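You operate a simulated robot arm through the tools that you are given. There is no shell and no other tool. Be economical: measure what you need, move in short steps, check, and stop when the job is done.

Carry out the task below with a simulated robot arm. There is one attempt and no reset: what you move stays moved.

JOB
Finish taping the grey valve in the winder, then tape the white one; stand both in the blue rack.
Fine: each ends with 3 turns in all.

It is judged by the outcome, as a careful person would: the job done as asked, and still so three seconds after it is handed in. It fails if anything else is knocked over, pushed out of place, dropped, spilled or broken.

ROBOT AND FRAMES
A 6-joint arm with a two-finger parallel gripper, fixed in place. Base frame: the origin is at the foot of the arm, x ahead of it, y to its left, z up; the work surface is at about z = 0.006. Units: m, degrees, N and s.
With the tool pointing down near the work surface it reaches from about 0.14 to 0.58 m from the base axis. Its first joint turns from -66.0 to 66.0 degrees. Payload 2.1 kg.
Tool frame: the origin (TCP) lies between the finger pads and is the grasp point; the fingertips stand 0.03 m ahead of it; z points along the fingers, y is the line along which they close. Largest opening 0.094 m; finger width 0.028, thickness 0.01; the body of the gripper, 0.05 by 0.096 m, starts 0.055 m behind the TCP.
Orientation is that of the tool frame in the base frame, as [roll, pitch, yaw] about the fixed x, y, z axes, in that order (R = Rz(yaw) Ry(pitch) Rx(roll)). With the fingers straight down and closing along the base's y, the tool's x points along the base's -x, its y along +y and its z along -z.

CONTROLS
- The arm moves only by the tool play_rows. Its argument "moves" is a list of rows, each an object (a shift or turn left out is 0, a gripper value left out holds the last) with "rot": the turn, a rotation vector about the tool's x, y, z in degrees, a list of three; "linear": the shift along the tool's x, y, z in m, a list of three; "gripper": the opening, from 0 (shut) to 1 (fully open). In form: [{"rot": [rx, ry, rz], "linear": [tx, ty, tz], "gripper": gripper}, ...]. A call has 1 to 20 rows; each row is the pose to reach, as a shift and turn from the pose commanded when the call began, along the tool's axes at that moment. Each row takes 0.2 s and may step no farther than 0.05 m and 8.6 degrees from the row before; otherwise, or with a gripper value out of range, the whole call is refused. A pose out of reach is approached as far as the arm can. The call stops where the force on the tool passes 40 N (or 10 N more than at its start, if that is more) or the arm is blocked; 0.2 s more then pass. The fingers move at their own pace (about 0.072 m/s each) and stop on an object; they squeeze with about 40 N. The grip force told is the motor's: it shows also when the fingers shut on nothing. Time passes only in rows, and 0.2 s behind the last, so rows that repeat a pose let the fingers close. The reply holds the time, the measured pose of the TCP, the force on the tool along the base axes, the opening and the grip force, in the units named above and with some noise.
- Cameras (640 x 400 px; columns grow to the right, rows downward): "scene" is fixed at [0.0631, -0.3805, 0.4783]; the picture's right is [0.70, -0.72, 0.00], its down [-0.44, -0.43, -0.79] and it looks along [0.56, 0.55, -0.62] (base axes); focal length 353 px, centre (320, 200). "wrist" rides on the gripper at [0.076, 0.014, -0.103] in the tool frame; the picture's right is [-0.18, 0.98, 0.00], its down [-0.75, -0.14, -0.64] and it looks along [-0.63, -0.12, 0.77] (tool axes); focal length 243 px, centre (320, 200). There is no depth. A picture from a camera that has moved, and an enlarged one, comes with that camera's place and axes in the base frame and with its lens.
- snapshot(camera): a new picture of that camera. It takes no simulated time.
- enlarge(camera, box): a new picture of the part [left, top, right, bottom] of that camera's present view, enlarged. It takes no simulated time.
- finish_job(): hands the job in; it is judged then, once.

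Work in short steps. Places have to be worked out from the pictures, the camera data and where the tool is seen: move nearer, look again, correct. Check each grasp and each placing, and mend what went wrong. You have 120 turns and 68 pictures in all, those below and enlarged ones among them. Open the gripper and draw the arm clear of the work before you hand the job in, unless the task says otherwise; then end with one line.

The tools are called by a JSON object that holds its "method" and its "body". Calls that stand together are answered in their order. play_rows: Moves the arm, as the interface text tells. Its arguments: {"type":"object","properties":{"moves":{"type":"array","items":{"type":"object","properties":{"rot":{"type":"array","items":{"type":"number"}},"linear":{"type":"array","items":{"type":"number"}},"gripper":{"type":"number"}}}}},"required":["moves"]} The other tools are called the same way: snapshot (camera) takes a picture; enlarge (camera, box) takes an enlarged picture of a part of a camera's view; finish_job () hands the job in.

At the start:

```text
t: 0.0
tool_pos: [0.3453, -0.1248, 0.266]
ee_rot: [-179.9, 0.1, 180.0]
ft_force: [-0.6, -0.5, -0.3]
opening: 0.0941
gripper_force: 0.1
```

scene: 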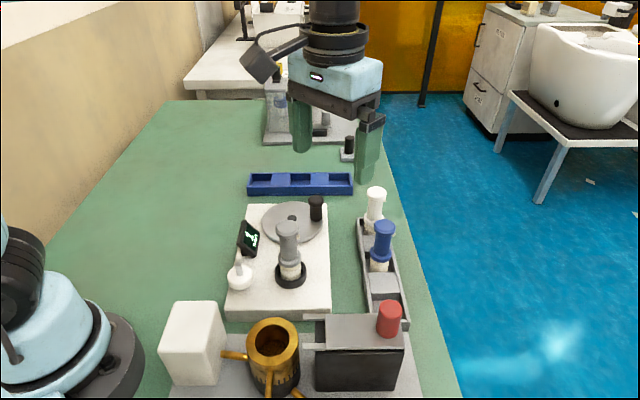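
wrist: 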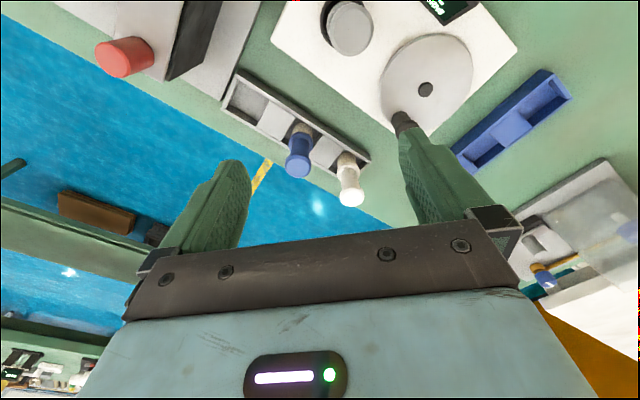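

I first look closer at the winder, its display and the trays.

{"method": "enlarge", "body": {"camera": "scene", "box": [210, 160, 420, 330]}}

{"method": "enlarge", "body": {"camera": "scene", "box": [225, 210, 275, 300]}}

```text
2.35 times, centred on (315, 245) of scene
camera zoom: at [0.0631, -0.3805, 0.4783], right [0.7, -0.72, 0.0], down [-0.44, -0.43, -0.79], along [0.56, 0.55, -0.62], focal length 831 px, centre (332, 94)
```

zoom: 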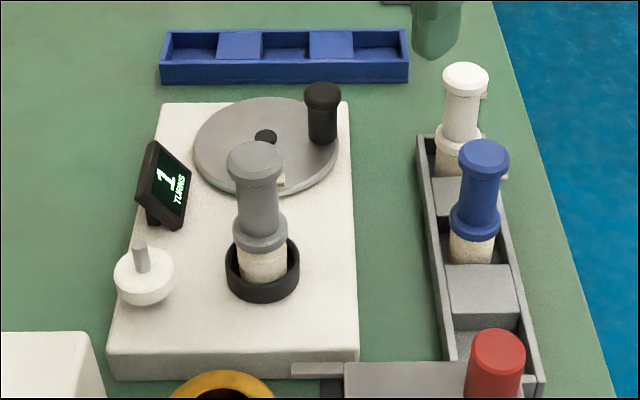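

```text
4.44 times, centred on (250, 255) of scene
camera zoom: at [0.0631, -0.3805, 0.4783], right [0.7, -0.72, 0.0], down [-0.44, -0.43, -0.79], along [0.56, 0.55, -0.62], focal length 1570 px, centre (631, -44)
```

zoom: 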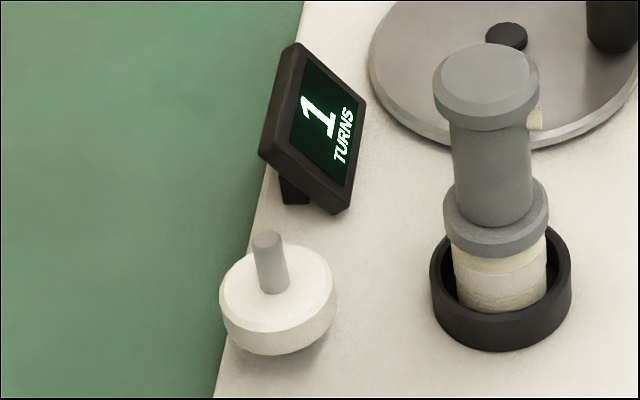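

The display reads 1 turn. I look closer at the valves, the crank handle and the rack.

{"method": "enlarge", "body": {"camera": "scene", "box": [345, 180, 415, 330]}}

{"method": "enlarge", "body": {"camera": "scene", "box": [240, 160, 360, 250]}}

{"method": "enlarge", "body": {"camera": "wrist", "box": [200, 0, 600, 250]}}

```text
2.67 times, centred on (380, 255) of scene
camera zoom: at [0.0631, -0.3805, 0.4783], right [0.7, -0.72, 0.0], down [-0.44, -0.43, -0.79], along [0.56, 0.55, -0.62], focal length 942 px, centre (160, 53)
```

zoom: 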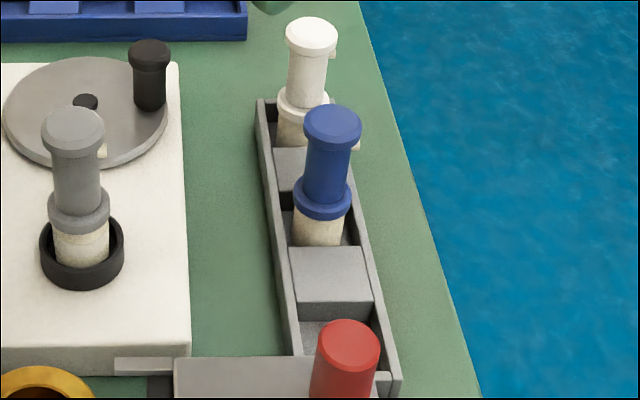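

```text
4.44 times, centred on (300, 205) of scene
camera zoom: at [0.0631, -0.3805, 0.4783], right [0.7, -0.72, 0.0], down [-0.44, -0.43, -0.79], along [0.56, 0.55, -0.62], focal length 1570 px, centre (409, 178)
```

zoom: 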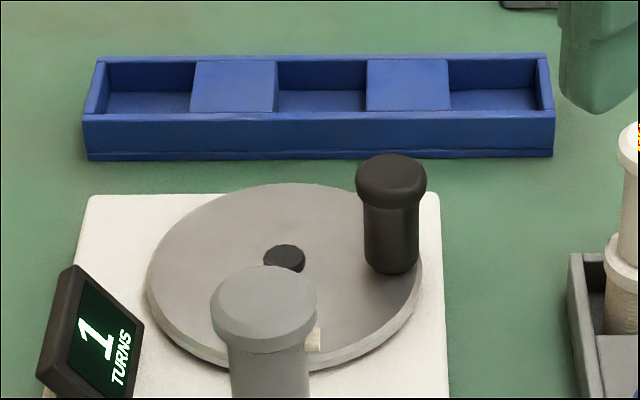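

```text
1.60 times, centred on (400, 125) of wrist
camera zoom: at [0.2685, -0.1106, 0.3688], right [0.18, 0.98, 0.0], down [0.75, -0.14, 0.64], along [0.63, -0.12, -0.77], focal length 388 px, centre (192, 320)
```

zoom: 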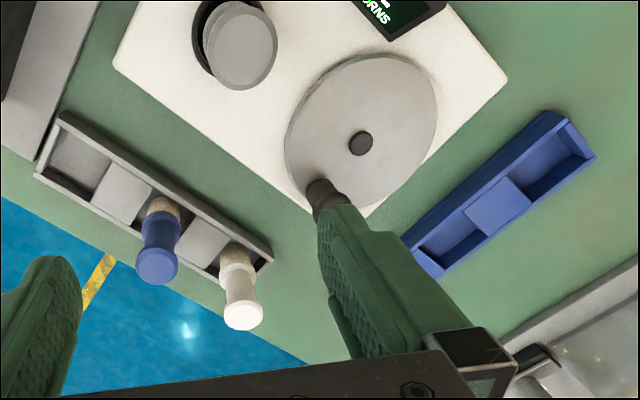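

The grey valve shows one turn, so it needs two more. I put the crank handle at about (0.400, -0.040) with its top near z 0.10, and the disc centre at (0.375, 0). I move above the handle first.

{"method": "play_rows", "body": {"moves": [{"linear": [-0.014, 0.021, 0.01]}, {"linear": [-0.028, 0.043, 0.025]}, {"linear": [-0.042, 0.064, 0.045]}, {"linear": [-0.055, 0.085, 0.076]}, {"linear": [-0.055, 0.085, 0.096]}, {"linear": [-0.055, 0.085, 0.096]}]}}

{"method": "snapshot", "body": {"camera": "wrist"}}

{"method": "snapshot", "body": {"camera": "scene"}}

```text
t: 1.4
tool_pos: [0.3987, -0.0392, 0.1702]
ee_rot: [-180.0, 0.1, 180.0]
ft_force: [-0.4, -0.1, 0.0]
opening: 0.0939
gripper_force: 0.1
```

```text
60 pictures are left
camera wrist: at [0.3224, -0.0247, 0.2735], right [0.18, 0.98, 0.0], down [0.75, -0.14, 0.64], along [0.63, -0.12, -0.77], focal length 243 px, centre (320, 200)
```

wrist: 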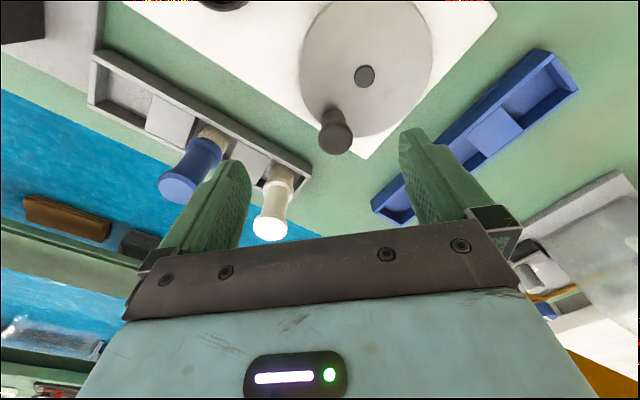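

```text
59 pictures are left
```

scene: 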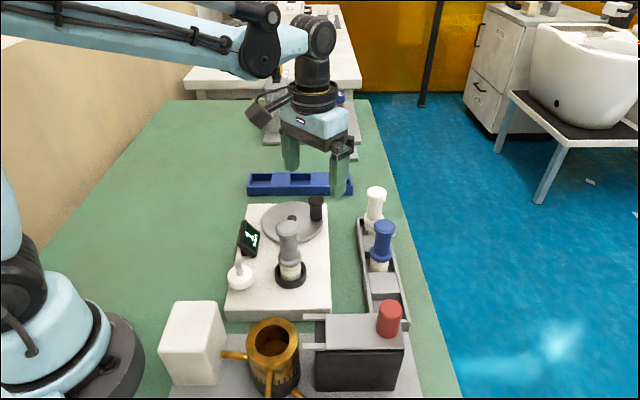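

Combining both cameras puts the handle at about (0.410, -0.029) with its top at z 0.092, and the disc centre at about (0.381, 0.004). I line up, lower to z 0.095 and close on the handle.

{"method": "play_rows", "body": {"moves": [{"linear": [-0.011, 0.01, 0.0], "gripper": 0.6}, {"linear": [-0.011, 0.01, 0.025], "gripper": 0.6}, {"linear": [-0.011, 0.01, 0.05], "gripper": 0.6}, {"linear": [-0.011, 0.01, 0.075], "gripper": 0.6}, {"linear": [-0.011, 0.01, 0.075], "gripper": 0.6}]}}

{"method": "snapshot", "body": {"camera": "wrist"}}

{"method": "enlarge", "body": {"camera": "scene", "box": [240, 130, 400, 250]}}

```text
t: 2.6
tool_pos: [0.4096, -0.0304, 0.0978]
ee_rot: [-179.9, 0.1, -180.0]
ft_force: [-0.2, 0.6, -0.3]
opening: 0.0565
gripper_force: 0.0
```

```text
58 pictures are left
camera wrist: at [0.3332, -0.0157, 0.2005], right [0.18, 0.98, 0.0], down [0.75, -0.14, 0.64], along [0.63, -0.12, -0.77], focal length 243 px, centre (320, 200)
```

wrist: 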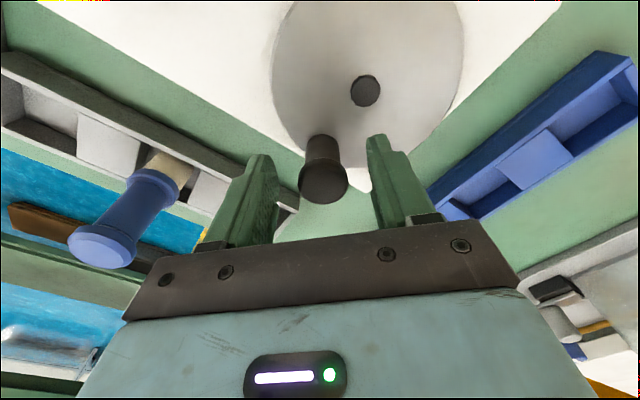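

```text
3.33 times, centred on (320, 190) of scene
camera zoom: at [0.0631, -0.3805, 0.4783], right [0.7, -0.72, 0.0], down [-0.44, -0.43, -0.79], along [0.56, 0.55, -0.62], focal length 1178 px, centre (320, 233)
```

zoom: 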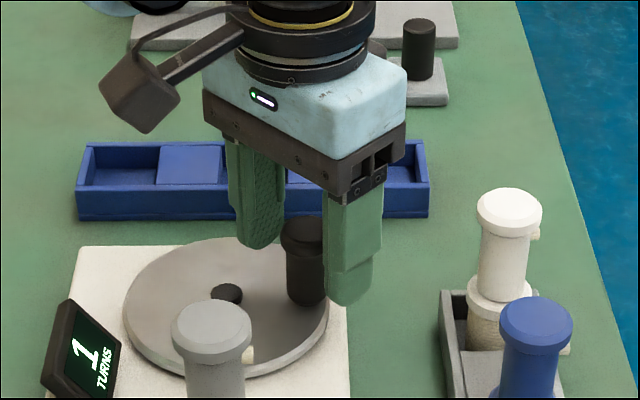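

The handle stands between the fingers, so I close on it.

{"method": "play_rows", "body": {"moves": [{"linear": [0, 0.001, 0.002], "gripper": 0.3}, {"linear": [0, 0.001, 0.002], "gripper": 0.0}, {"linear": [0, 0.001, 0.002], "gripper": 0.0}, {"linear": [0, 0.001, 0.002], "gripper": 0.0}]}}

```text
t: 3.6
tool_pos: [0.4107, -0.0291, 0.0945]
ee_rot: [-179.9, 0.2, 180.0]
ft_force: [-1.1, 0.2, 21.4]
opening: 0.0279
gripper_force: 44.8
```

The handle is held. I try a small 30° clockwise arc and read the forces.

{"method": "play_rows", "body": {"moves": [{"linear": [0.003, -0.0025, 0], "gripper": 0.0}, {"linear": [0.0061, -0.0046, 0]}, {"linear": [0.0095, -0.0065, 0]}, {"linear": [0.013, -0.0081, 0]}, {"linear": [0.0167, -0.0094, 0]}, {"linear": [0.0204, -0.0104, 0]}, {"linear": [0.0204, -0.0104, 0]}]}}

{"method": "enlarge", "body": {"camera": "scene", "box": [220, 150, 380, 300]}}

```text
t: 4.0
tool_pos: [0.4105, -0.031, 0.0949]
ee_rot: [-179.9, 0.1, -180.0]
ft_force: [-1.3, 1.3, 8.4]
opening: 0.0278
gripper_force: 44.9
stopped in row 2: the force on the tool passed its limit (the readings are from after the stop); the commanded pose is now the measured one
```

```text
2.67 times, centred on (300, 225) of scene
camera zoom: at [0.0631, -0.3805, 0.4784], right [0.7, -0.72, 0.0], down [-0.44, -0.43, -0.79], along [0.57, 0.55, -0.62], focal length 942 px, centre (373, 133)
```

zoom: 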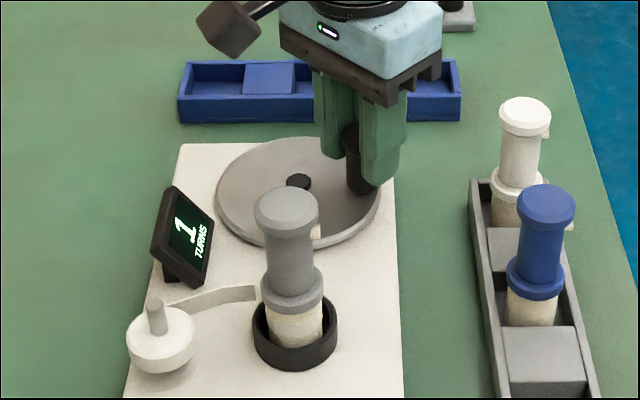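

The force limit tripped after about 2 mm clockwise, and a strip of tape now shows between spool and valve. I try the counterclockwise direction gently.

{"method": "play_rows", "body": {"moves": [{"linear": [-0.0014, 0.0014, 0], "gripper": 0.0}, {"linear": [-0.003, 0.003, 0]}, {"linear": [-0.0053, 0.006, 0]}, {"linear": [-0.0074, 0.0095, 0]}, {"linear": [-0.0092, 0.013, 0]}]}}

{"method": "enlarge", "body": {"camera": "scene", "box": [220, 150, 380, 300]}}

```text
t: 5.2
tool_pos: [0.4183, -0.0193, 0.0942]
ee_rot: [-179.9, 0.2, 179.9]
ft_force: [10.4, -7.0, 32.2]
opening: 0.0279
gripper_force: 45.3
```

```text
2.67 times, centred on (300, 225) of scene
camera zoom: at [0.063, -0.3805, 0.4784], right [0.7, -0.72, 0.0], down [-0.44, -0.43, -0.79], along [0.57, 0.55, -0.62], focal length 942 px, centre (373, 133)
```

zoom: 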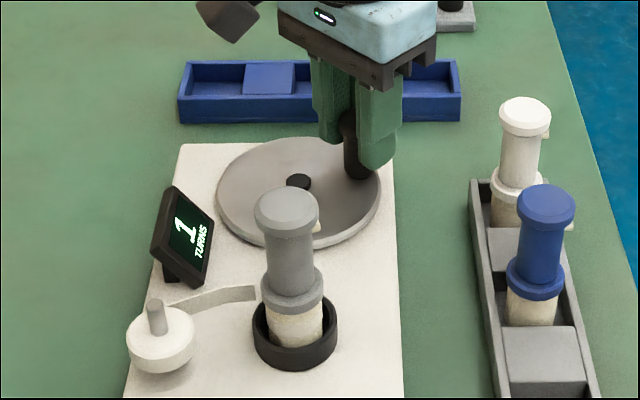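

Counterclockwise moves freely. I zoom in on the tape to see which side of the valve it runs on to, and so which direction winds.

{"method": "enlarge", "body": {"camera": "scene", "box": [235, 225, 315, 300]}}

```text
5.33 times, centred on (275, 262) of scene
camera zoom: at [0.063, -0.3805, 0.4784], right [0.7, -0.72, 0.0], down [-0.44, -0.43, -0.79], along [0.57, 0.55, -0.62], focal length 1884 px, centre (560, -133)
```

zoom: 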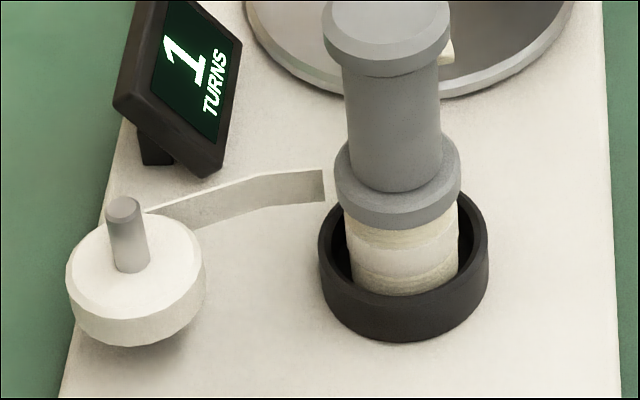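

I can't tell the winding direction from the strip, but clockwise seems blocked. I keep going counterclockwise, raising slightly to relieve the vertical force, and will check the counter.

{"method": "play_rows", "body": {"moves": [{"linear": [-0.0016, 0.0032, -0.0015], "gripper": 0.0}, {"linear": [-0.0031, 0.0068, -0.0015]}, {"linear": [-0.0042, 0.0105, -0.0015]}, {"linear": [-0.0051, 0.0143, -0.0015]}, {"linear": [-0.0056, 0.018, -0.0015]}, {"linear": [-0.0058, 0.022, -0.0015]}, {"linear": [-0.0056, 0.026, -0.0015]}, {"linear": [-0.0051, 0.0297, -0.0015]}]}}

```text
t: 6.2
tool_pos: [0.4218, -0.0074, 0.0959]
ee_rot: [-179.6, 0.1, 179.7]
ft_force: [1.4, -1.5, -6.6]
opening: 0.0277
gripper_force: 45.3
stopped in row 4: the force on the tool passed its limit (the readings are from after the stop); the commanded pose is now the measured one
```

It tripped again partway. The vertical preload was probably eating the margin, and it is now near zero. I continue in smaller, slower steps.

{"method": "play_rows", "body": {"moves": [{"linear": [-0.0004, 0.002, 0], "gripper": 0.0}, {"linear": [-0.0009, 0.004, 0]}, {"linear": [-0.0012, 0.006, 0]}, {"linear": [-0.0014, 0.008, 0]}, {"linear": [-0.0014, 0.008, 0]}]}}

{"method": "enlarge", "body": {"camera": "scene", "box": [220, 150, 380, 300]}}

```text
t: 6.9
tool_pos: [0.423, -0.0089, 0.0933]
ee_rot: [-179.1, 0.0, 179.3]
ft_force: [-0.1, -3.8, -3.3]
opening: 0.0278
gripper_force: 45.2
stopped in row 3: the force on the tool passed its limit (the readings are from after the stop); the commanded pose is now the measured one
```

```text
2.67 times, centred on (300, 225) of scene
camera zoom: at [0.0632, -0.3804, 0.4783], right [0.7, -0.72, 0.0], down [-0.44, -0.43, -0.79], along [0.56, 0.55, -0.62], focal length 942 px, centre (373, 133)
```

zoom: 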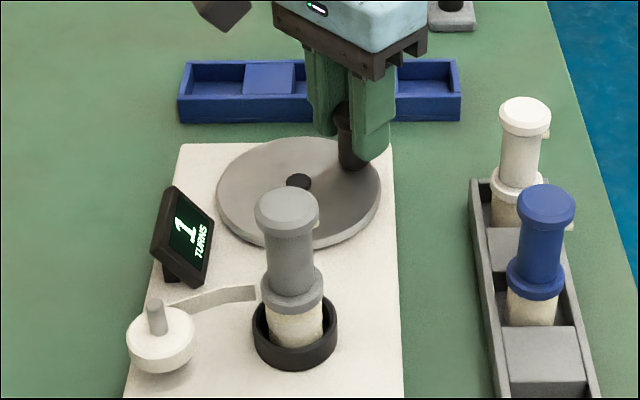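

Stopped again. The handle's pose needs a closer look.

{"method": "enlarge", "body": {"camera": "scene", "box": [270, 150, 350, 220]}}

{"method": "snapshot", "body": {"camera": "wrist"}}

```text
5.71 times, centred on (310, 185) of scene
camera zoom: at [0.0632, -0.3804, 0.4783], right [0.7, -0.72, 0.0], down [-0.44, -0.43, -0.79], along [0.56, 0.55, -0.62], focal length 2019 px, centre (377, 286)
```

zoom: 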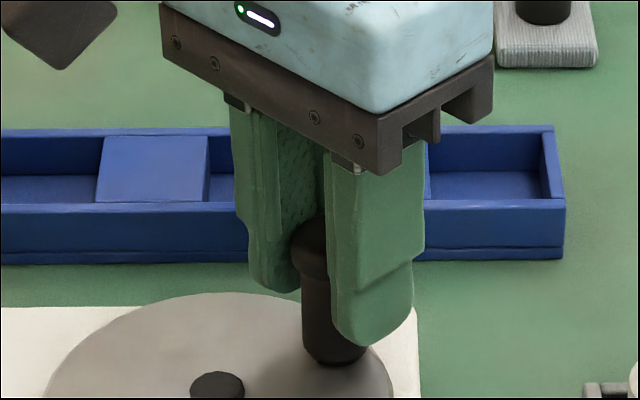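

```text
51 pictures are left
camera wrist: at [0.3462, 0.0081, 0.198], right [0.2, 0.98, -0.02], down [0.75, -0.14, 0.64], along [0.63, -0.14, -0.76], focal length 243 px, centre (320, 200)
```

wrist: 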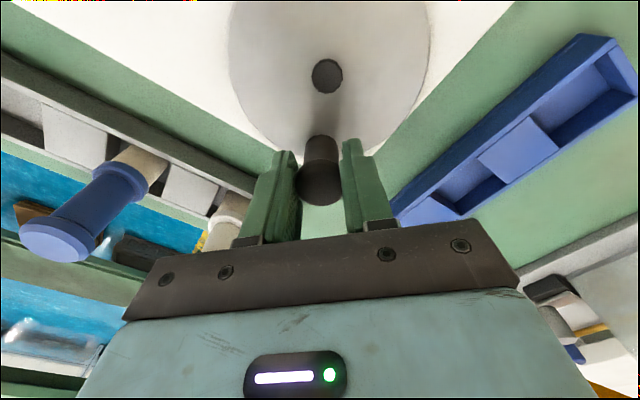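

A firm grip resists the knob turning in the fingers. Instead I will push the handle around with closed fingers from behind: release, rise, close, straighten and come down on its clockwise side.

{"method": "play_rows", "body": {"moves": [{"gripper": 0.6}, {"gripper": 0.6}, {"linear": [0, 0, -0.035], "gripper": 0.6}, {"linear": [0, 0, -0.07], "gripper": 0.6, "rot": [-0.9, 0, -0.7]}, {"linear": [0.023, -0.0274, -0.07], "gripper": 0.0, "rot": [-0.9, 0, -0.7]}, {"linear": [0.023, -0.0274, -0.07], "gripper": 0.0, "rot": [-0.9, 0, -0.7]}, {"linear": [0.023, -0.0274, -0.07], "gripper": 0.0, "rot": [-0.9, 0, -0.7]}, {"linear": [0.023, -0.0274, -0.035], "rot": [-0.9, 0, -0.7]}, {"linear": [0.023, -0.0274, 0], "rot": [-0.9, 0, -0.7]}, {"linear": [0.023, -0.0274, 0], "rot": [-0.9, 0, -0.7]}]}}

{"method": "snapshot", "body": {"camera": "wrist"}}

```text
t: 9.1
tool_pos: [0.3978, -0.0374, 0.0961]
ee_rot: [180.0, -0.1, -180.0]
ft_force: [1.2, 0.1, -0.4]
opening: 0.0
gripper_force: 33.0
```

```text
50 pictures are left
camera wrist: at [0.3219, -0.023, 0.199], right [0.18, 0.98, 0.0], down [0.75, -0.14, 0.64], along [0.63, -0.12, -0.77], focal length 243 px, centre (320, 200)
```

wrist: 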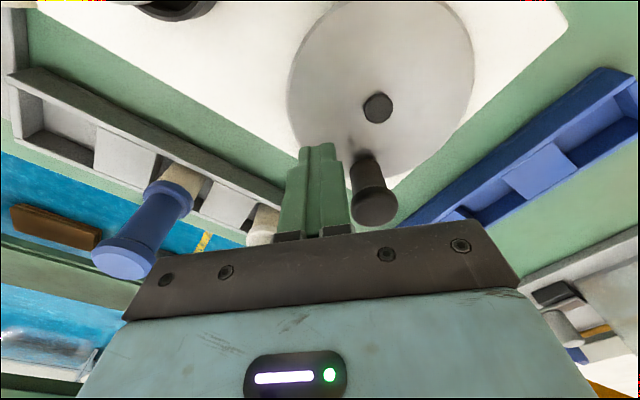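

The closed fingers stand behind the handle at about -68°, with the handle at about -19°. I push counterclockwise along the circle by 60°.

{"method": "play_rows", "body": {"moves": [{"linear": [-0.0068, 0.0037, 0.002]}, {"linear": [-0.013, 0.0083, 0.002]}, {"linear": [-0.0183, 0.014, 0.002]}, {"linear": [-0.0225, 0.0205, 0.002]}, {"linear": [-0.0255, 0.0276, 0.002]}, {"linear": [-0.0273, 0.0352, 0.002]}, {"linear": [-0.0273, 0.0352, 0.002]}]}}

{"method": "enlarge", "body": {"camera": "scene", "box": [220, 150, 380, 300]}}

```text
t: 9.8
tool_pos: [0.4124, -0.0323, 0.0952]
ee_rot: [-179.5, -0.1, 179.7]
ft_force: [2.1, -3.0, 4.4]
opening: 0.0002
gripper_force: 33.4
stopped in row 3: the force on the tool passed its limit (the readings are from after the stop); the commanded pose is now the measured one
```

```text
2.67 times, centred on (300, 225) of scene
camera zoom: at [0.0631, -0.3804, 0.4784], right [0.7, -0.72, 0.0], down [-0.44, -0.43, -0.79], along [0.57, 0.55, -0.62], focal length 942 px, centre (373, 133)
```

zoom: 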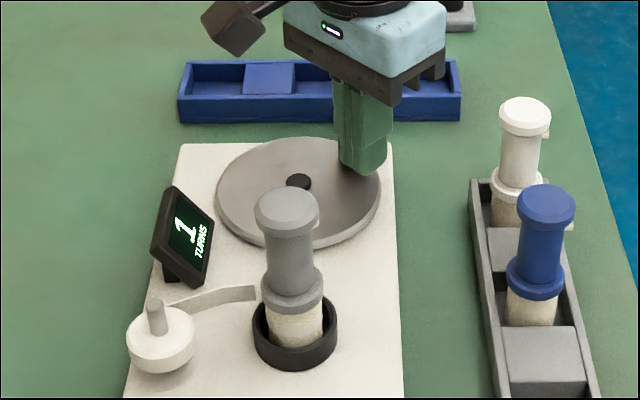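

The handle stops dead at about -17° counterclockwise, so that looks like a backstop. I go to its other side and push clockwise.

{"method": "play_rows", "body": {"moves": [{"linear": [0, -0.004, 0]}, {"linear": [0, -0.004, -0.03], "rot": [-0.5, 0, -0.3]}, {"linear": [0, -0.004, -0.055], "rot": [-0.5, 0, -0.3]}, {"linear": [-0.003, 0.03, -0.055], "rot": [-0.5, 0, -0.3]}, {"linear": [-0.0059, 0.0625, -0.055], "rot": [-0.5, 0, -0.3]}, {"linear": [-0.0059, 0.0625, -0.028], "rot": [-0.5, 0, -0.3]}, {"linear": [-0.0059, 0.0625, 0.0], "rot": [-0.5, 0, -0.3]}, {"linear": [-0.0059, 0.0625, 0.002], "rot": [-0.5, 0, -0.3]}]}}

{"method": "snapshot", "body": {"camera": "wrist"}}

```text
t: 11.6
tool_pos: [0.4167, 0.0304, 0.091]
ee_rot: [-179.9, -0.2, 180.0]
ft_force: [0.1, -0.3, -0.6]
opening: 0.0
gripper_force: 32.7
```

```text
48 pictures are left
camera wrist: at [0.3409, 0.0438, 0.1947], right [0.18, 0.98, 0.0], down [0.76, -0.14, 0.64], along [0.63, -0.12, -0.77], focal length 243 px, centre (320, 200)
```

wrist: 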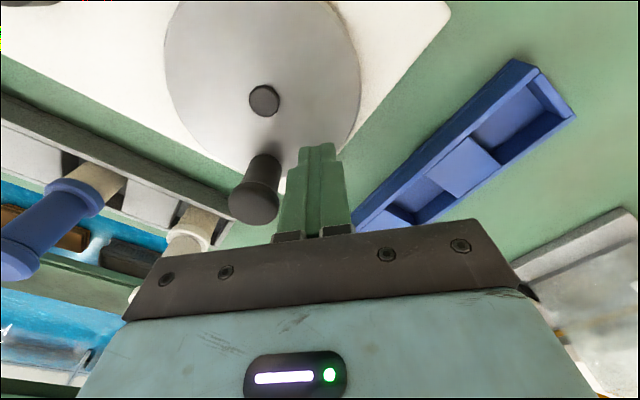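

The pusher is on the counterclockwise side. I push clockwise slowly along the circle.

{"method": "play_rows", "body": {"moves": [{"linear": [-0.0028, -0.0041, 0]}, {"linear": [-0.005, -0.0083, 0]}, {"linear": [-0.0066, -0.0126, 0]}, {"linear": [-0.0078, -0.0171, 0]}, {"linear": [-0.0086, -0.0217, 0]}, {"linear": [-0.0088, -0.0264, 0]}, {"linear": [-0.0086, -0.0311, 0]}, {"linear": [-0.0078, -0.0357, 0]}, {"linear": [-0.0066, -0.0402, 0]}, {"linear": [-0.005, -0.0445, 0]}, {"linear": [-0.0028, -0.0487, 0]}]}}

{"method": "enlarge", "body": {"camera": "scene", "box": [220, 150, 380, 300]}}

```text
t: 14.0
tool_pos: [0.4202, -0.0166, 0.0923]
ee_rot: [-180.0, -0.1, 180.0]
ft_force: [0.4, 0.0, -0.4]
opening: 0.0001
gripper_force: 32.9
```

```text
2.67 times, centred on (300, 225) of scene
camera zoom: at [0.0631, -0.3805, 0.4783], right [0.7, -0.72, 0.0], down [-0.44, -0.43, -0.79], along [0.56, 0.55, -0.62], focal length 942 px, centre (373, 133)
```

zoom: 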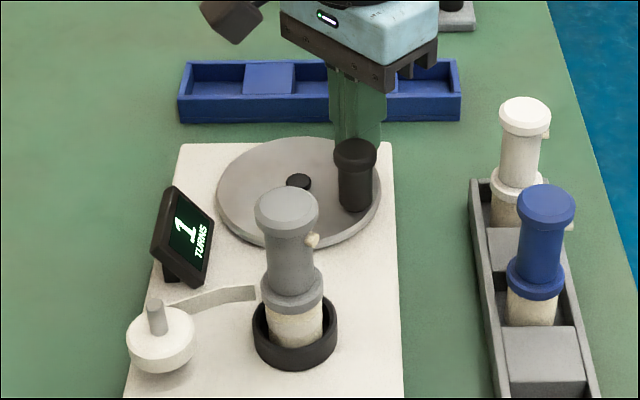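

Clockwise turns freely with no resistance and the valve rotates. I continue clockwise another 200°.

{"method": "play_rows", "body": {"moves": [{"linear": [0.004, -0.0066, 0]}, {"linear": [0.0093, -0.0123, 0]}, {"linear": [0.0154, -0.017, 0]}, {"linear": [0.0223, -0.0206, 0]}, {"linear": [0.0297, -0.0229, 0]}, {"linear": [0.0374, -0.0239, 0]}, {"linear": [0.0452, -0.0235, 0]}, {"linear": [0.0527, -0.0218, 0]}, {"linear": [0.0599, -0.0188, 0]}, {"linear": [0.0664, -0.0146, 0]}, {"linear": [0.0721, -0.0093, 0]}, {"linear": [0.0768, -0.0032, 0]}, {"linear": [0.0804, 0.0037, 0]}, {"linear": [0.0827, 0.0111, 0]}, {"linear": [0.0837, 0.0188, 0]}, {"linear": [0.0833, 0.0266, 0]}, {"linear": [0.0816, 0.0341, 0]}, {"linear": [0.0786, 0.0413, 0]}, {"linear": [0.0744, 0.0478, 0]}, {"linear": [0.0691, 0.0535, 0]}]}}

{"method": "enlarge", "body": {"camera": "scene", "box": [220, 150, 380, 300]}}

```text
t: 18.2
tool_pos: [0.3514, 0.0353, 0.0926]
ee_rot: [-180.0, -0.2, 180.0]
ft_force: [-1.1, 0.7, -0.1]
opening: 0.0001
gripper_force: 33.1
```

```text
2.67 times, centred on (300, 225) of scene
camera zoom: at [0.0631, -0.3805, 0.4783], right [0.7, -0.72, 0.0], down [-0.44, -0.43, -0.79], along [0.56, 0.55, -0.62], focal length 942 px, centre (373, 133)
```

zoom: 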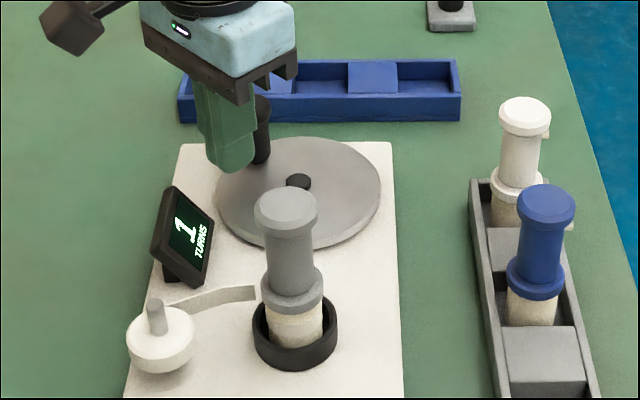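

Good: the handle has gone about 215° from the start. I continue to just past one full turn and check for 2.

{"method": "play_rows", "body": {"moves": [{"linear": [-0.0061, 0.0047, 0]}, {"linear": [-0.013, 0.0083, 0]}, {"linear": [-0.0204, 0.0106, 0]}, {"linear": [-0.0281, 0.0116, 0]}, {"linear": [-0.0359, 0.0112, 0]}, {"linear": [-0.0434, 0.0095, 0]}, {"linear": [-0.0506, 0.0065, 0]}, {"linear": [-0.0571, 0.0023, 0]}, {"linear": [-0.0628, -0.003, 0]}, {"linear": [-0.0675, -0.0091, 0]}, {"linear": [-0.0711, -0.016, 0]}, {"linear": [-0.0734, -0.0234, 0]}, {"linear": [-0.0744, -0.0311, 0]}, {"linear": [-0.074, -0.0389, 0]}, {"linear": [-0.0723, -0.0464, 0]}, {"linear": [-0.0693, -0.0536, 0]}]}}

{"method": "enlarge", "body": {"camera": "scene", "box": [220, 150, 380, 300]}}

```text
t: 21.6
tool_pos: [0.4205, -0.0169, 0.0916]
ee_rot: [180.0, -0.2, -180.0]
ft_force: [0.4, 0.1, 0.8]
opening: 0.0002
gripper_force: 33.0
```

```text
2.67 times, centred on (300, 225) of scene
camera zoom: at [0.0631, -0.3805, 0.4783], right [0.7, -0.72, 0.0], down [-0.44, -0.43, -0.79], along [0.56, 0.55, -0.62], focal length 942 px, centre (373, 133)
```

zoom: 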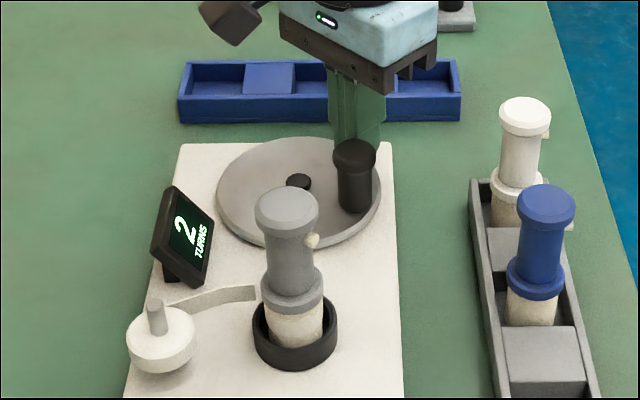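

The display shows 2 with the handle just past its start angle. I make one more full turn, repeating the two arcs.

{"method": "play_rows", "body": {"moves": [{"linear": [0.004, -0.0066, 0]}, {"linear": [0.0093, -0.0123, 0]}, {"linear": [0.0154, -0.017, 0]}, {"linear": [0.0223, -0.0206, 0]}, {"linear": [0.0297, -0.0229, 0]}, {"linear": [0.0374, -0.0239, 0]}, {"linear": [0.0452, -0.0235, 0]}, {"linear": [0.0527, -0.0218, 0]}, {"linear": [0.0599, -0.0188, 0]}, {"linear": [0.0664, -0.0146, 0]}, {"linear": [0.0721, -0.0093, 0]}, {"linear": [0.0768, -0.0032, 0]}, {"linear": [0.0804, 0.0037, 0]}, {"linear": [0.0827, 0.0111, 0]}, {"linear": [0.0837, 0.0188, 0]}, {"linear": [0.0833, 0.0266, 0]}, {"linear": [0.0816, 0.0341, 0]}, {"linear": [0.0786, 0.0413, 0]}, {"linear": [0.0744, 0.0478, 0]}, {"linear": [0.0691, 0.0535, 0]}]}}

```text
t: 25.8
tool_pos: [0.3516, 0.0345, 0.0905]
ee_rot: [-179.9, -0.1, -180.0]
ft_force: [-0.2, -0.6, 1.0]
opening: 0.0
gripper_force: 33.4
```

The first half went without force; now the second half.

{"method": "play_rows", "body": {"moves": [{"linear": [-0.0061, 0.0047, 0]}, {"linear": [-0.013, 0.0083, 0]}, {"linear": [-0.0204, 0.0106, 0]}, {"linear": [-0.0281, 0.0116, 0]}, {"linear": [-0.0359, 0.0112, 0]}, {"linear": [-0.0434, 0.0095, 0]}, {"linear": [-0.0506, 0.0065, 0]}, {"linear": [-0.0571, 0.0023, 0]}, {"linear": [-0.0628, -0.003, 0]}, {"linear": [-0.0675, -0.0091, 0]}, {"linear": [-0.0711, -0.016, 0]}, {"linear": [-0.0734, -0.0234, 0]}, {"linear": [-0.0744, -0.0311, 0]}, {"linear": [-0.074, -0.0389, 0]}, {"linear": [-0.0723, -0.0464, 0]}, {"linear": [-0.0693, -0.0536, 0]}]}}

{"method": "enlarge", "body": {"camera": "scene", "box": [220, 150, 380, 300]}}

```text
t: 29.2
tool_pos: [0.4215, -0.0207, 0.0895]
ee_rot: [179.9, -0.3, -179.9]
ft_force: [0.3, 0.1, 1.5]
opening: 0.0002
gripper_force: 32.4
```

```text
2.67 times, centred on (300, 225) of scene
camera zoom: at [0.0631, -0.3805, 0.4783], right [0.7, -0.72, 0.0], down [-0.44, -0.43, -0.79], along [0.56, 0.55, -0.62], focal length 942 px, centre (373, 133)
```

zoom: 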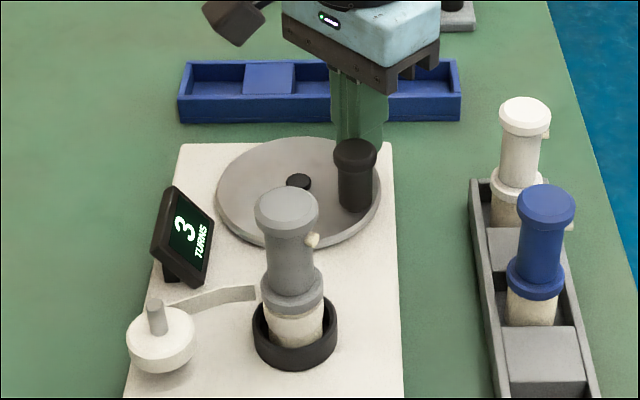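

Display reads 3. I retreat upward, open, and move above the grey valve to measure it.

{"method": "play_rows", "body": {"moves": [{"linear": [-0.002, 0.004, 0]}, {"linear": [-0.002, 0.004, -0.04]}, {"linear": [-0.002, 0.004, -0.08]}, {"linear": [-0.002, 0.004, -0.12]}, {"linear": [-0.002, 0.004, -0.14], "gripper": 0.7}, {"linear": [0.03, -0.016, -0.14]}, {"linear": [0.06, -0.035, -0.14]}, {"linear": [0.09, -0.052, -0.14]}, {"linear": [0.12, -0.069, -0.14]}, {"linear": [0.12, -0.069, -0.14]}]}}

{"method": "snapshot", "body": {"camera": "wrist"}}

{"method": "snapshot", "body": {"camera": "scene"}}

```text
t: 31.4
tool_pos: [0.2989, -0.0882, 0.232]
ee_rot: [-180.0, -0.3, 180.0]
ft_force: [-0.5, -0.3, 0.7]
opening: 0.0657
gripper_force: 0.1
```

```text
43 pictures are left
camera wrist: at [0.2228, -0.0746, 0.3358], right [0.18, 0.98, 0.0], down [0.76, -0.14, 0.64], along [0.63, -0.12, -0.77], focal length 243 px, centre (320, 200)
```

wrist: 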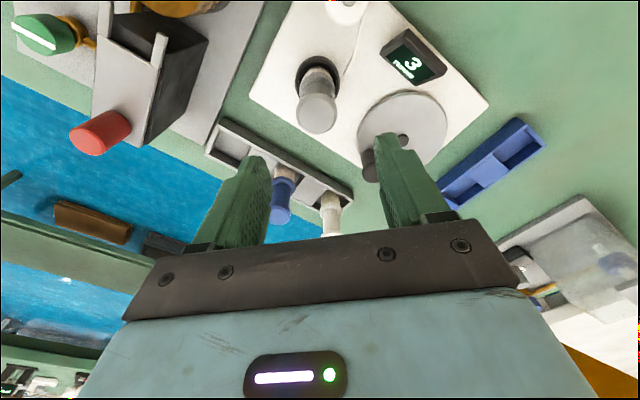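

```text
42 pictures are left
```

scene: 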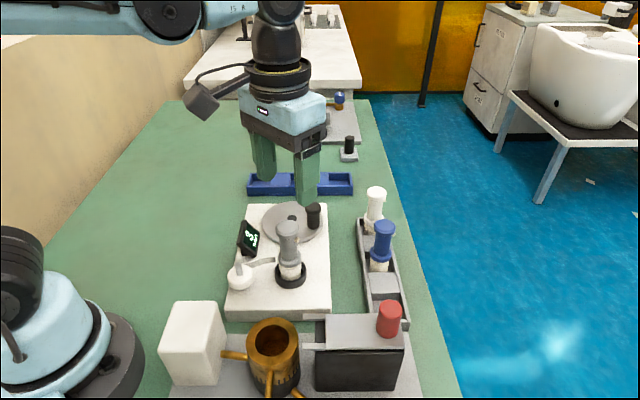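

I put the grey valve at about (0.292, -0.089) with its top at z 0.14. I check the small tab on it before choosing the grip direction.

{"method": "enlarge", "body": {"camera": "scene", "box": [260, 210, 330, 300]}}

{"method": "enlarge", "body": {"camera": "wrist", "box": [270, 0, 450, 140]}}

```text
4.44 times, centred on (295, 255) of scene
camera zoom: at [0.0631, -0.3805, 0.4783], right [0.7, -0.72, 0.0], down [-0.44, -0.43, -0.79], along [0.56, 0.55, -0.62], focal length 1570 px, centre (431, -44)
```

zoom: 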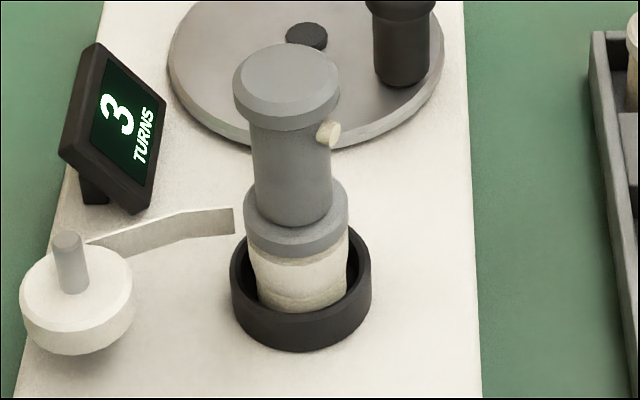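

```text
2.86 times, centred on (360, 70) of wrist
camera zoom: at [0.2228, -0.0746, 0.3358], right [0.18, 0.98, 0.0], down [0.76, -0.14, 0.64], along [0.63, -0.12, -0.77], focal length 693 px, centre (206, 571)
```

zoom: 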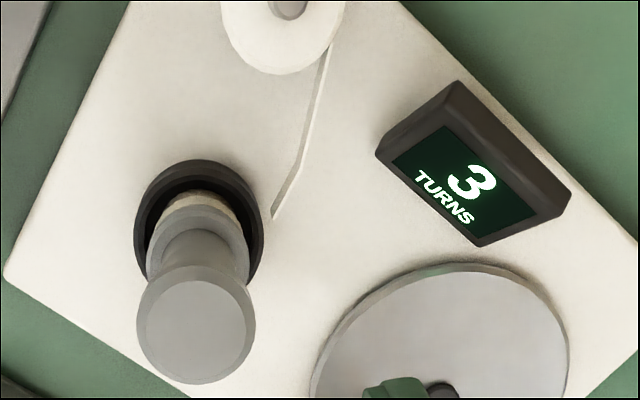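

The tab points toward about -60°. I turn the gripper by 50° so the fingers close clear of it, and come down part-way.

{"method": "play_rows", "body": {"moves": [{"rot": [0, 0, 8.4], "linear": [0.003, 0, 0]}, {"rot": [0, 0, 16.8], "linear": [0.006, 0, 0]}, {"rot": [0, 0, 25.2], "linear": [0.007, -0.001, 0]}, {"rot": [0, 0, 33.6], "linear": [0.007, -0.001, 0.01]}, {"rot": [0, 0, 42], "linear": [0.007, -0.001, 0.03]}, {"rot": [0, 0, 50], "linear": [0.007, -0.001, 0.05]}, {"rot": [0, 0, 50], "linear": [0.007, -0.001, 0.05]}]}}

{"method": "snapshot", "body": {"camera": "wrist"}}

```text
t: 33.0
tool_pos: [0.2956, -0.0871, 0.1846]
ee_rot: [-180.0, -0.1, 130.0]
ft_force: [-0.3, 0.3, 0.5]
opening: 0.0658
gripper_force: 0.1
```

```text
39 pictures are left
camera wrist: at [0.2566, -0.0198, 0.2868], right [0.87, 0.49, 0.0], down [0.38, -0.67, 0.64], along [0.31, -0.56, -0.77], focal length 243 px, centre (320, 200)
```

wrist: 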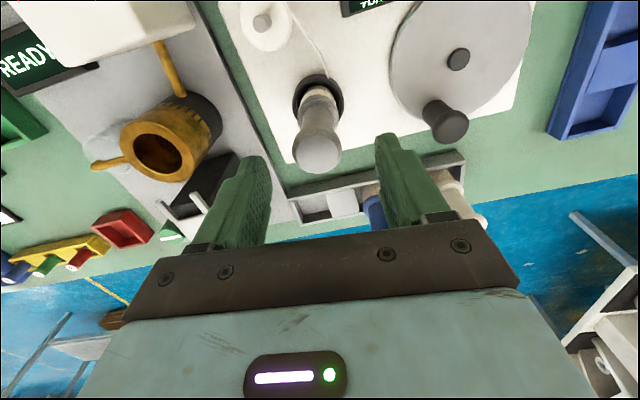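

Aligned to within about 2 mm. I descend to z about 0.112 and close.

{"method": "play_rows", "body": {"moves": [{"linear": [0.001, -0.0025, 0.025]}, {"linear": [0.001, -0.0025, 0.05]}, {"linear": [0.001, -0.0025, 0.072]}, {"linear": [0.001, -0.0025, 0.072]}, {"linear": [0.001, -0.0025, 0.072], "gripper": 0.4}, {"linear": [0.001, -0.0025, 0.072], "gripper": 0.0}, {"linear": [0.001, -0.0025, 0.072], "gripper": 0.0}, {"linear": [0.001, -0.0025, 0.072], "gripper": 0.0}]}}

{"method": "enlarge", "body": {"camera": "scene", "box": [220, 150, 380, 300]}}

```text
t: 34.8
tool_pos: [0.2919, -0.0907, 0.109]
ee_rot: [-180.0, -0.2, 129.9]
ft_force: [-0.3, 0.2, -0.3]
opening: 0.0343
gripper_force: 39.8
```

```text
2.67 times, centred on (300, 225) of scene
camera zoom: at [0.0631, -0.3805, 0.4783], right [0.7, -0.72, 0.0], down [-0.44, -0.43, -0.79], along [0.56, 0.55, -0.62], focal length 942 px, centre (373, 133)
```

zoom: 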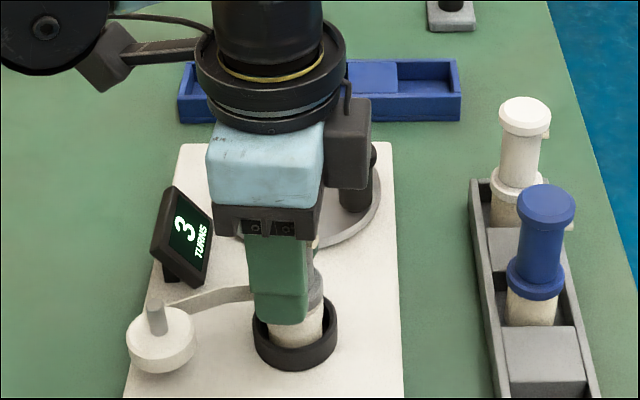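

The grip is firm at 34 mm. I lift straight up and look.

{"method": "play_rows", "body": {"moves": [{"linear": [0, 0, -0.01]}, {"linear": [0, 0, -0.03]}, {"linear": [0, 0, -0.06]}, {"linear": [0, 0, -0.1]}, {"linear": [0, 0, -0.13]}, {"linear": [0, 0, -0.13]}]}}

{"method": "snapshot", "body": {"camera": "scene"}}

```text
t: 36.2
tool_pos: [0.2885, -0.0871, 0.2409]
ee_rot: [-179.9, 0.0, 130.0]
ft_force: [-0.3, 1.0, -0.8]
opening: 0.0345
gripper_force: 40.1
```

```text
37 pictures are left
```

scene: 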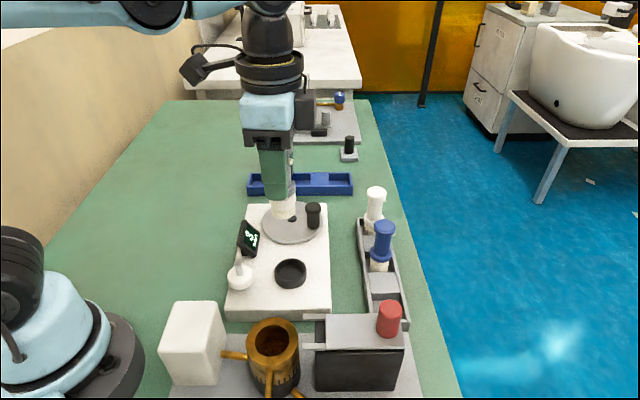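

The valve came free with the tape cut. I carry it above the left well of the blue rack at about (0.435, 0.171).

{"method": "play_rows", "body": {"moves": [{"linear": [0.013, 0.035, 0]}, {"linear": [0.026, 0.07, 0]}, {"linear": [0.039, 0.104, 0]}, {"linear": [0.052, 0.139, 0]}, {"linear": [0.065, 0.174, 0]}, {"linear": [0.078, 0.208, 0]}, {"linear": [0.091, 0.243, 0]}, {"linear": [0.1037, 0.2777, 0]}, {"linear": [0.1037, 0.2777, 0.03]}, {"linear": [0.1037, 0.2777, 0.06]}, {"linear": [0.1037, 0.2777, 0.06]}]}}

{"method": "snapshot", "body": {"camera": "wrist"}}

{"method": "enlarge", "body": {"camera": "scene", "box": [210, 90, 370, 210]}}

```text
t: 38.6
tool_pos: [0.4351, 0.1675, 0.1791]
ee_rot: [-180.0, 0.1, 129.9]
ft_force: [-0.3, 0.3, -1.6]
opening: 0.0343
gripper_force: 39.6
```

```text
36 pictures are left
camera wrist: at [0.3972, 0.236, 0.2823], right [0.87, 0.49, 0.0], down [0.38, -0.67, 0.64], along [0.31, -0.56, -0.77], focal length 243 px, centre (320, 200)
```

wrist: 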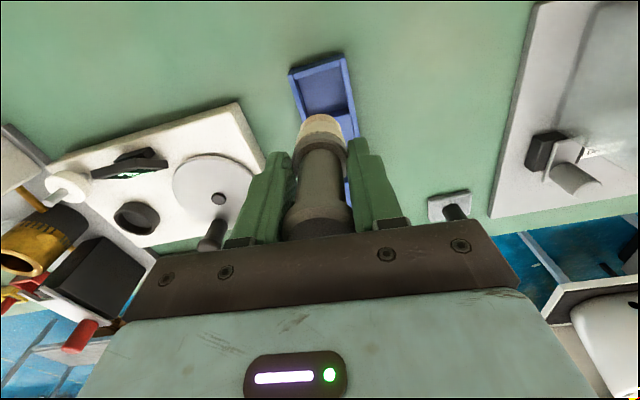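

```text
3.33 times, centred on (290, 150) of scene
camera zoom: at [0.0631, -0.3805, 0.4783], right [0.7, -0.72, 0.0], down [-0.44, -0.43, -0.79], along [0.56, 0.55, -0.62], focal length 1178 px, centre (420, 367)
```

zoom: 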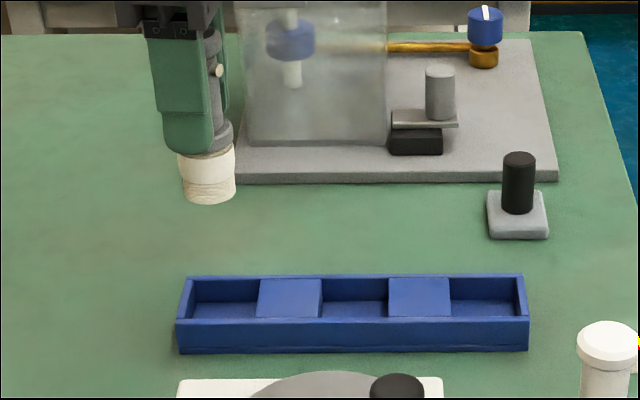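

The two cameras disagree by about 2 cm on the well centre. I enlarge both views.

{"method": "enlarge", "body": {"camera": "wrist", "box": [260, 40, 380, 140]}}

{"method": "enlarge", "body": {"camera": "scene", "box": [235, 160, 365, 210]}}

```text
4.00 times, centred on (320, 90) of wrist
camera zoom: at [0.3972, 0.236, 0.2823], right [0.87, 0.49, 0.0], down [0.38, -0.67, 0.64], along [0.31, -0.56, -0.77], focal length 970 px, centre (320, 640)
```

zoom: 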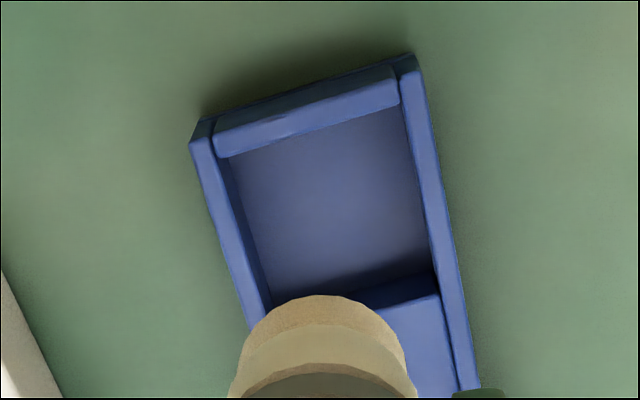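

```text
4.92 times, centred on (300, 185) of scene
camera zoom: at [0.0631, -0.3805, 0.4783], right [0.7, -0.72, 0.0], down [-0.44, -0.43, -0.79], along [0.56, 0.55, -0.62], focal length 1739 px, centre (418, 274)
```

zoom: 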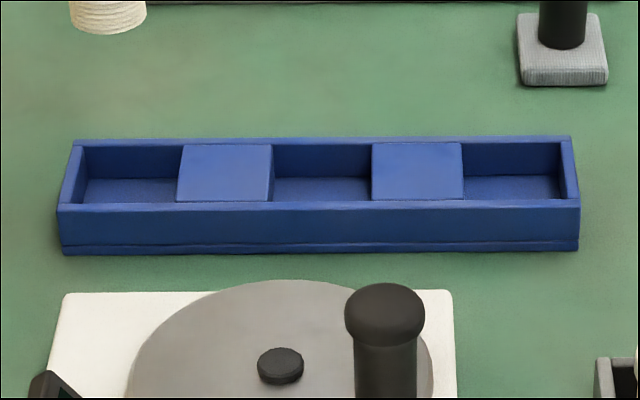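

The triangulated well centre is about (0.437, 0.164), with the rim near z 0.024. I lower to just above the rim and compare valve and well directly.

{"method": "play_rows", "body": {"moves": [{"linear": [-0.004, -0.0007, 0.02]}, {"linear": [-0.004, -0.0007, 0.04]}, {"linear": [-0.004, -0.0007, 0.06]}, {"linear": [-0.004, -0.0007, 0.06]}]}}

{"method": "enlarge", "body": {"camera": "wrist", "box": [260, 40, 380, 140]}}

{"method": "enlarge", "body": {"camera": "scene", "box": [225, 130, 355, 210]}}

```text
t: 39.6
tool_pos: [0.4379, 0.1665, 0.1212]
ee_rot: [-179.9, 0.0, 130.0]
ft_force: [-0.2, 0.6, -1.4]
opening: 0.0343
gripper_force: 39.8
```

```text
4.00 times, centred on (320, 90) of wrist
camera zoom: at [0.4, 0.2336, 0.2245], right [0.87, 0.49, 0.0], down [0.38, -0.67, 0.64], along [0.31, -0.56, -0.77], focal length 970 px, centre (320, 640)
```

zoom: 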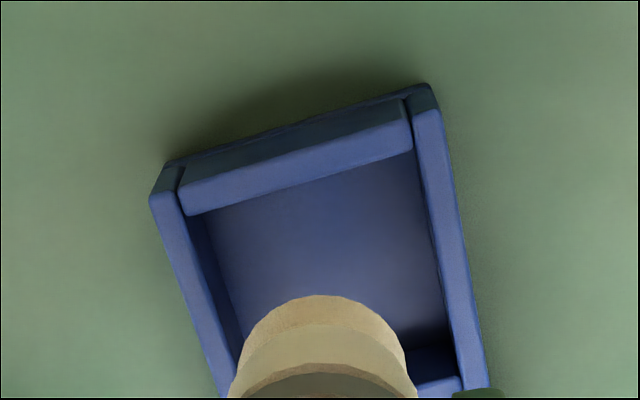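

```text
4.92 times, centred on (290, 170) of scene
camera zoom: at [0.0631, -0.3805, 0.4783], right [0.7, -0.72, 0.0], down [-0.44, -0.43, -0.79], along [0.56, 0.55, -0.62], focal length 1739 px, centre (468, 348)
```

zoom: 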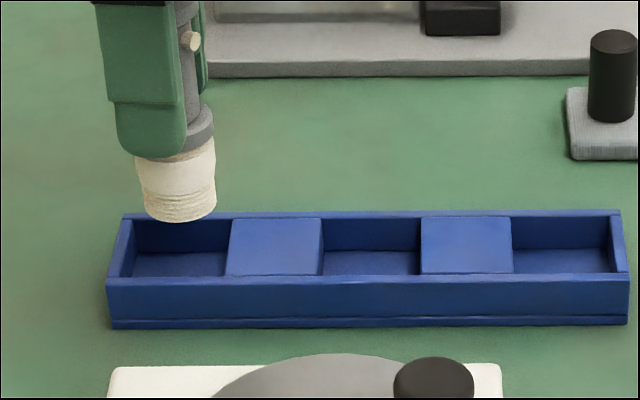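

Both views now agree on a well centre of about (0.436, 0.169). The valve is within 3 mm of it, so I lower slowly into the well.

{"method": "play_rows", "body": {"moves": [{"linear": [0.002, 0, 0.01]}, {"linear": [0.002, 0, 0.02]}, {"linear": [0.002, 0, 0.028]}, {"linear": [0.002, 0, 0.031]}, {"linear": [0.002, 0, 0.033]}, {"linear": [0.002, 0, 0.033]}]}}

{"method": "enlarge", "body": {"camera": "scene", "box": [225, 130, 355, 210]}}

```text
t: 41.0
tool_pos: [0.4378, 0.1655, 0.0866]
ee_rot: [-179.9, -0.1, 130.0]
ft_force: [-0.1, 0.0, -2.4]
opening: 0.0342
gripper_force: 39.7
```

```text
4.92 times, centred on (290, 170) of scene
camera zoom: at [0.0631, -0.3805, 0.4783], right [0.7, -0.72, 0.0], down [-0.44, -0.43, -0.79], along [0.56, 0.55, -0.62], focal length 1739 px, centre (468, 348)
```

zoom: 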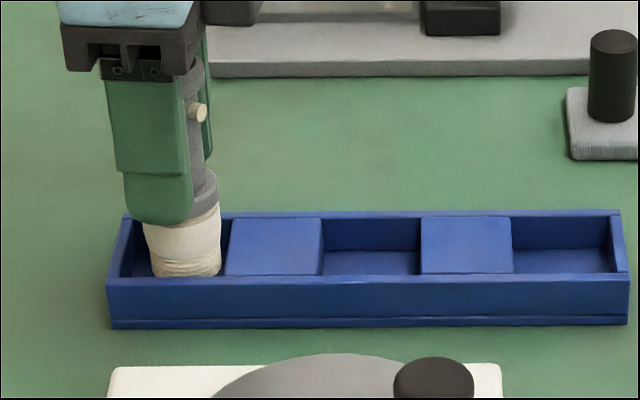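

The valve is in the well, slightly toward the block side. I shift it 2 mm and lower until it touches the floor.

{"method": "play_rows", "body": {"moves": [{"linear": [0.0025, 0, 0.002]}, {"linear": [0.0025, 0, 0.004]}, {"linear": [0.0025, 0, 0.006]}, {"linear": [0.0025, 0, 0.006]}]}}

```text
t: 42.0
tool_pos: [0.4367, 0.1691, 0.0817]
ee_rot: [-179.8, 0.0, 129.9]
ft_force: [-0.2, -0.3, -2.1]
opening: 0.0342
gripper_force: 39.7
```

{"method": "play_rows", "body": {"moves": [{"linear": [0, 0, 0.0015]}, {"linear": [0, 0, 0.003]}, {"linear": [0, 0, 0.0045]}, {"linear": [0, 0, 0.006]}, {"linear": [0, 0, 0.006]}]}}

{"method": "enlarge", "body": {"camera": "scene", "box": [225, 130, 355, 210]}}

```text
t: 43.2
tool_pos: [0.4372, 0.1706, 0.0749]
ee_rot: [-179.9, -0.1, 129.9]
ft_force: [-1.5, 1.6, 8.4]
opening: 0.0343
gripper_force: 40.3
```

```text
4.92 times, centred on (290, 170) of scene
camera zoom: at [0.0631, -0.3805, 0.4783], right [0.7, -0.72, 0.0], down [-0.44, -0.43, -0.79], along [0.57, 0.55, -0.62], focal length 1739 px, centre (468, 348)
```

zoom: 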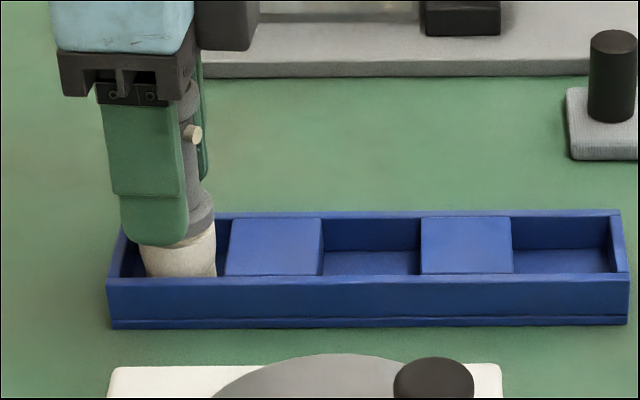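

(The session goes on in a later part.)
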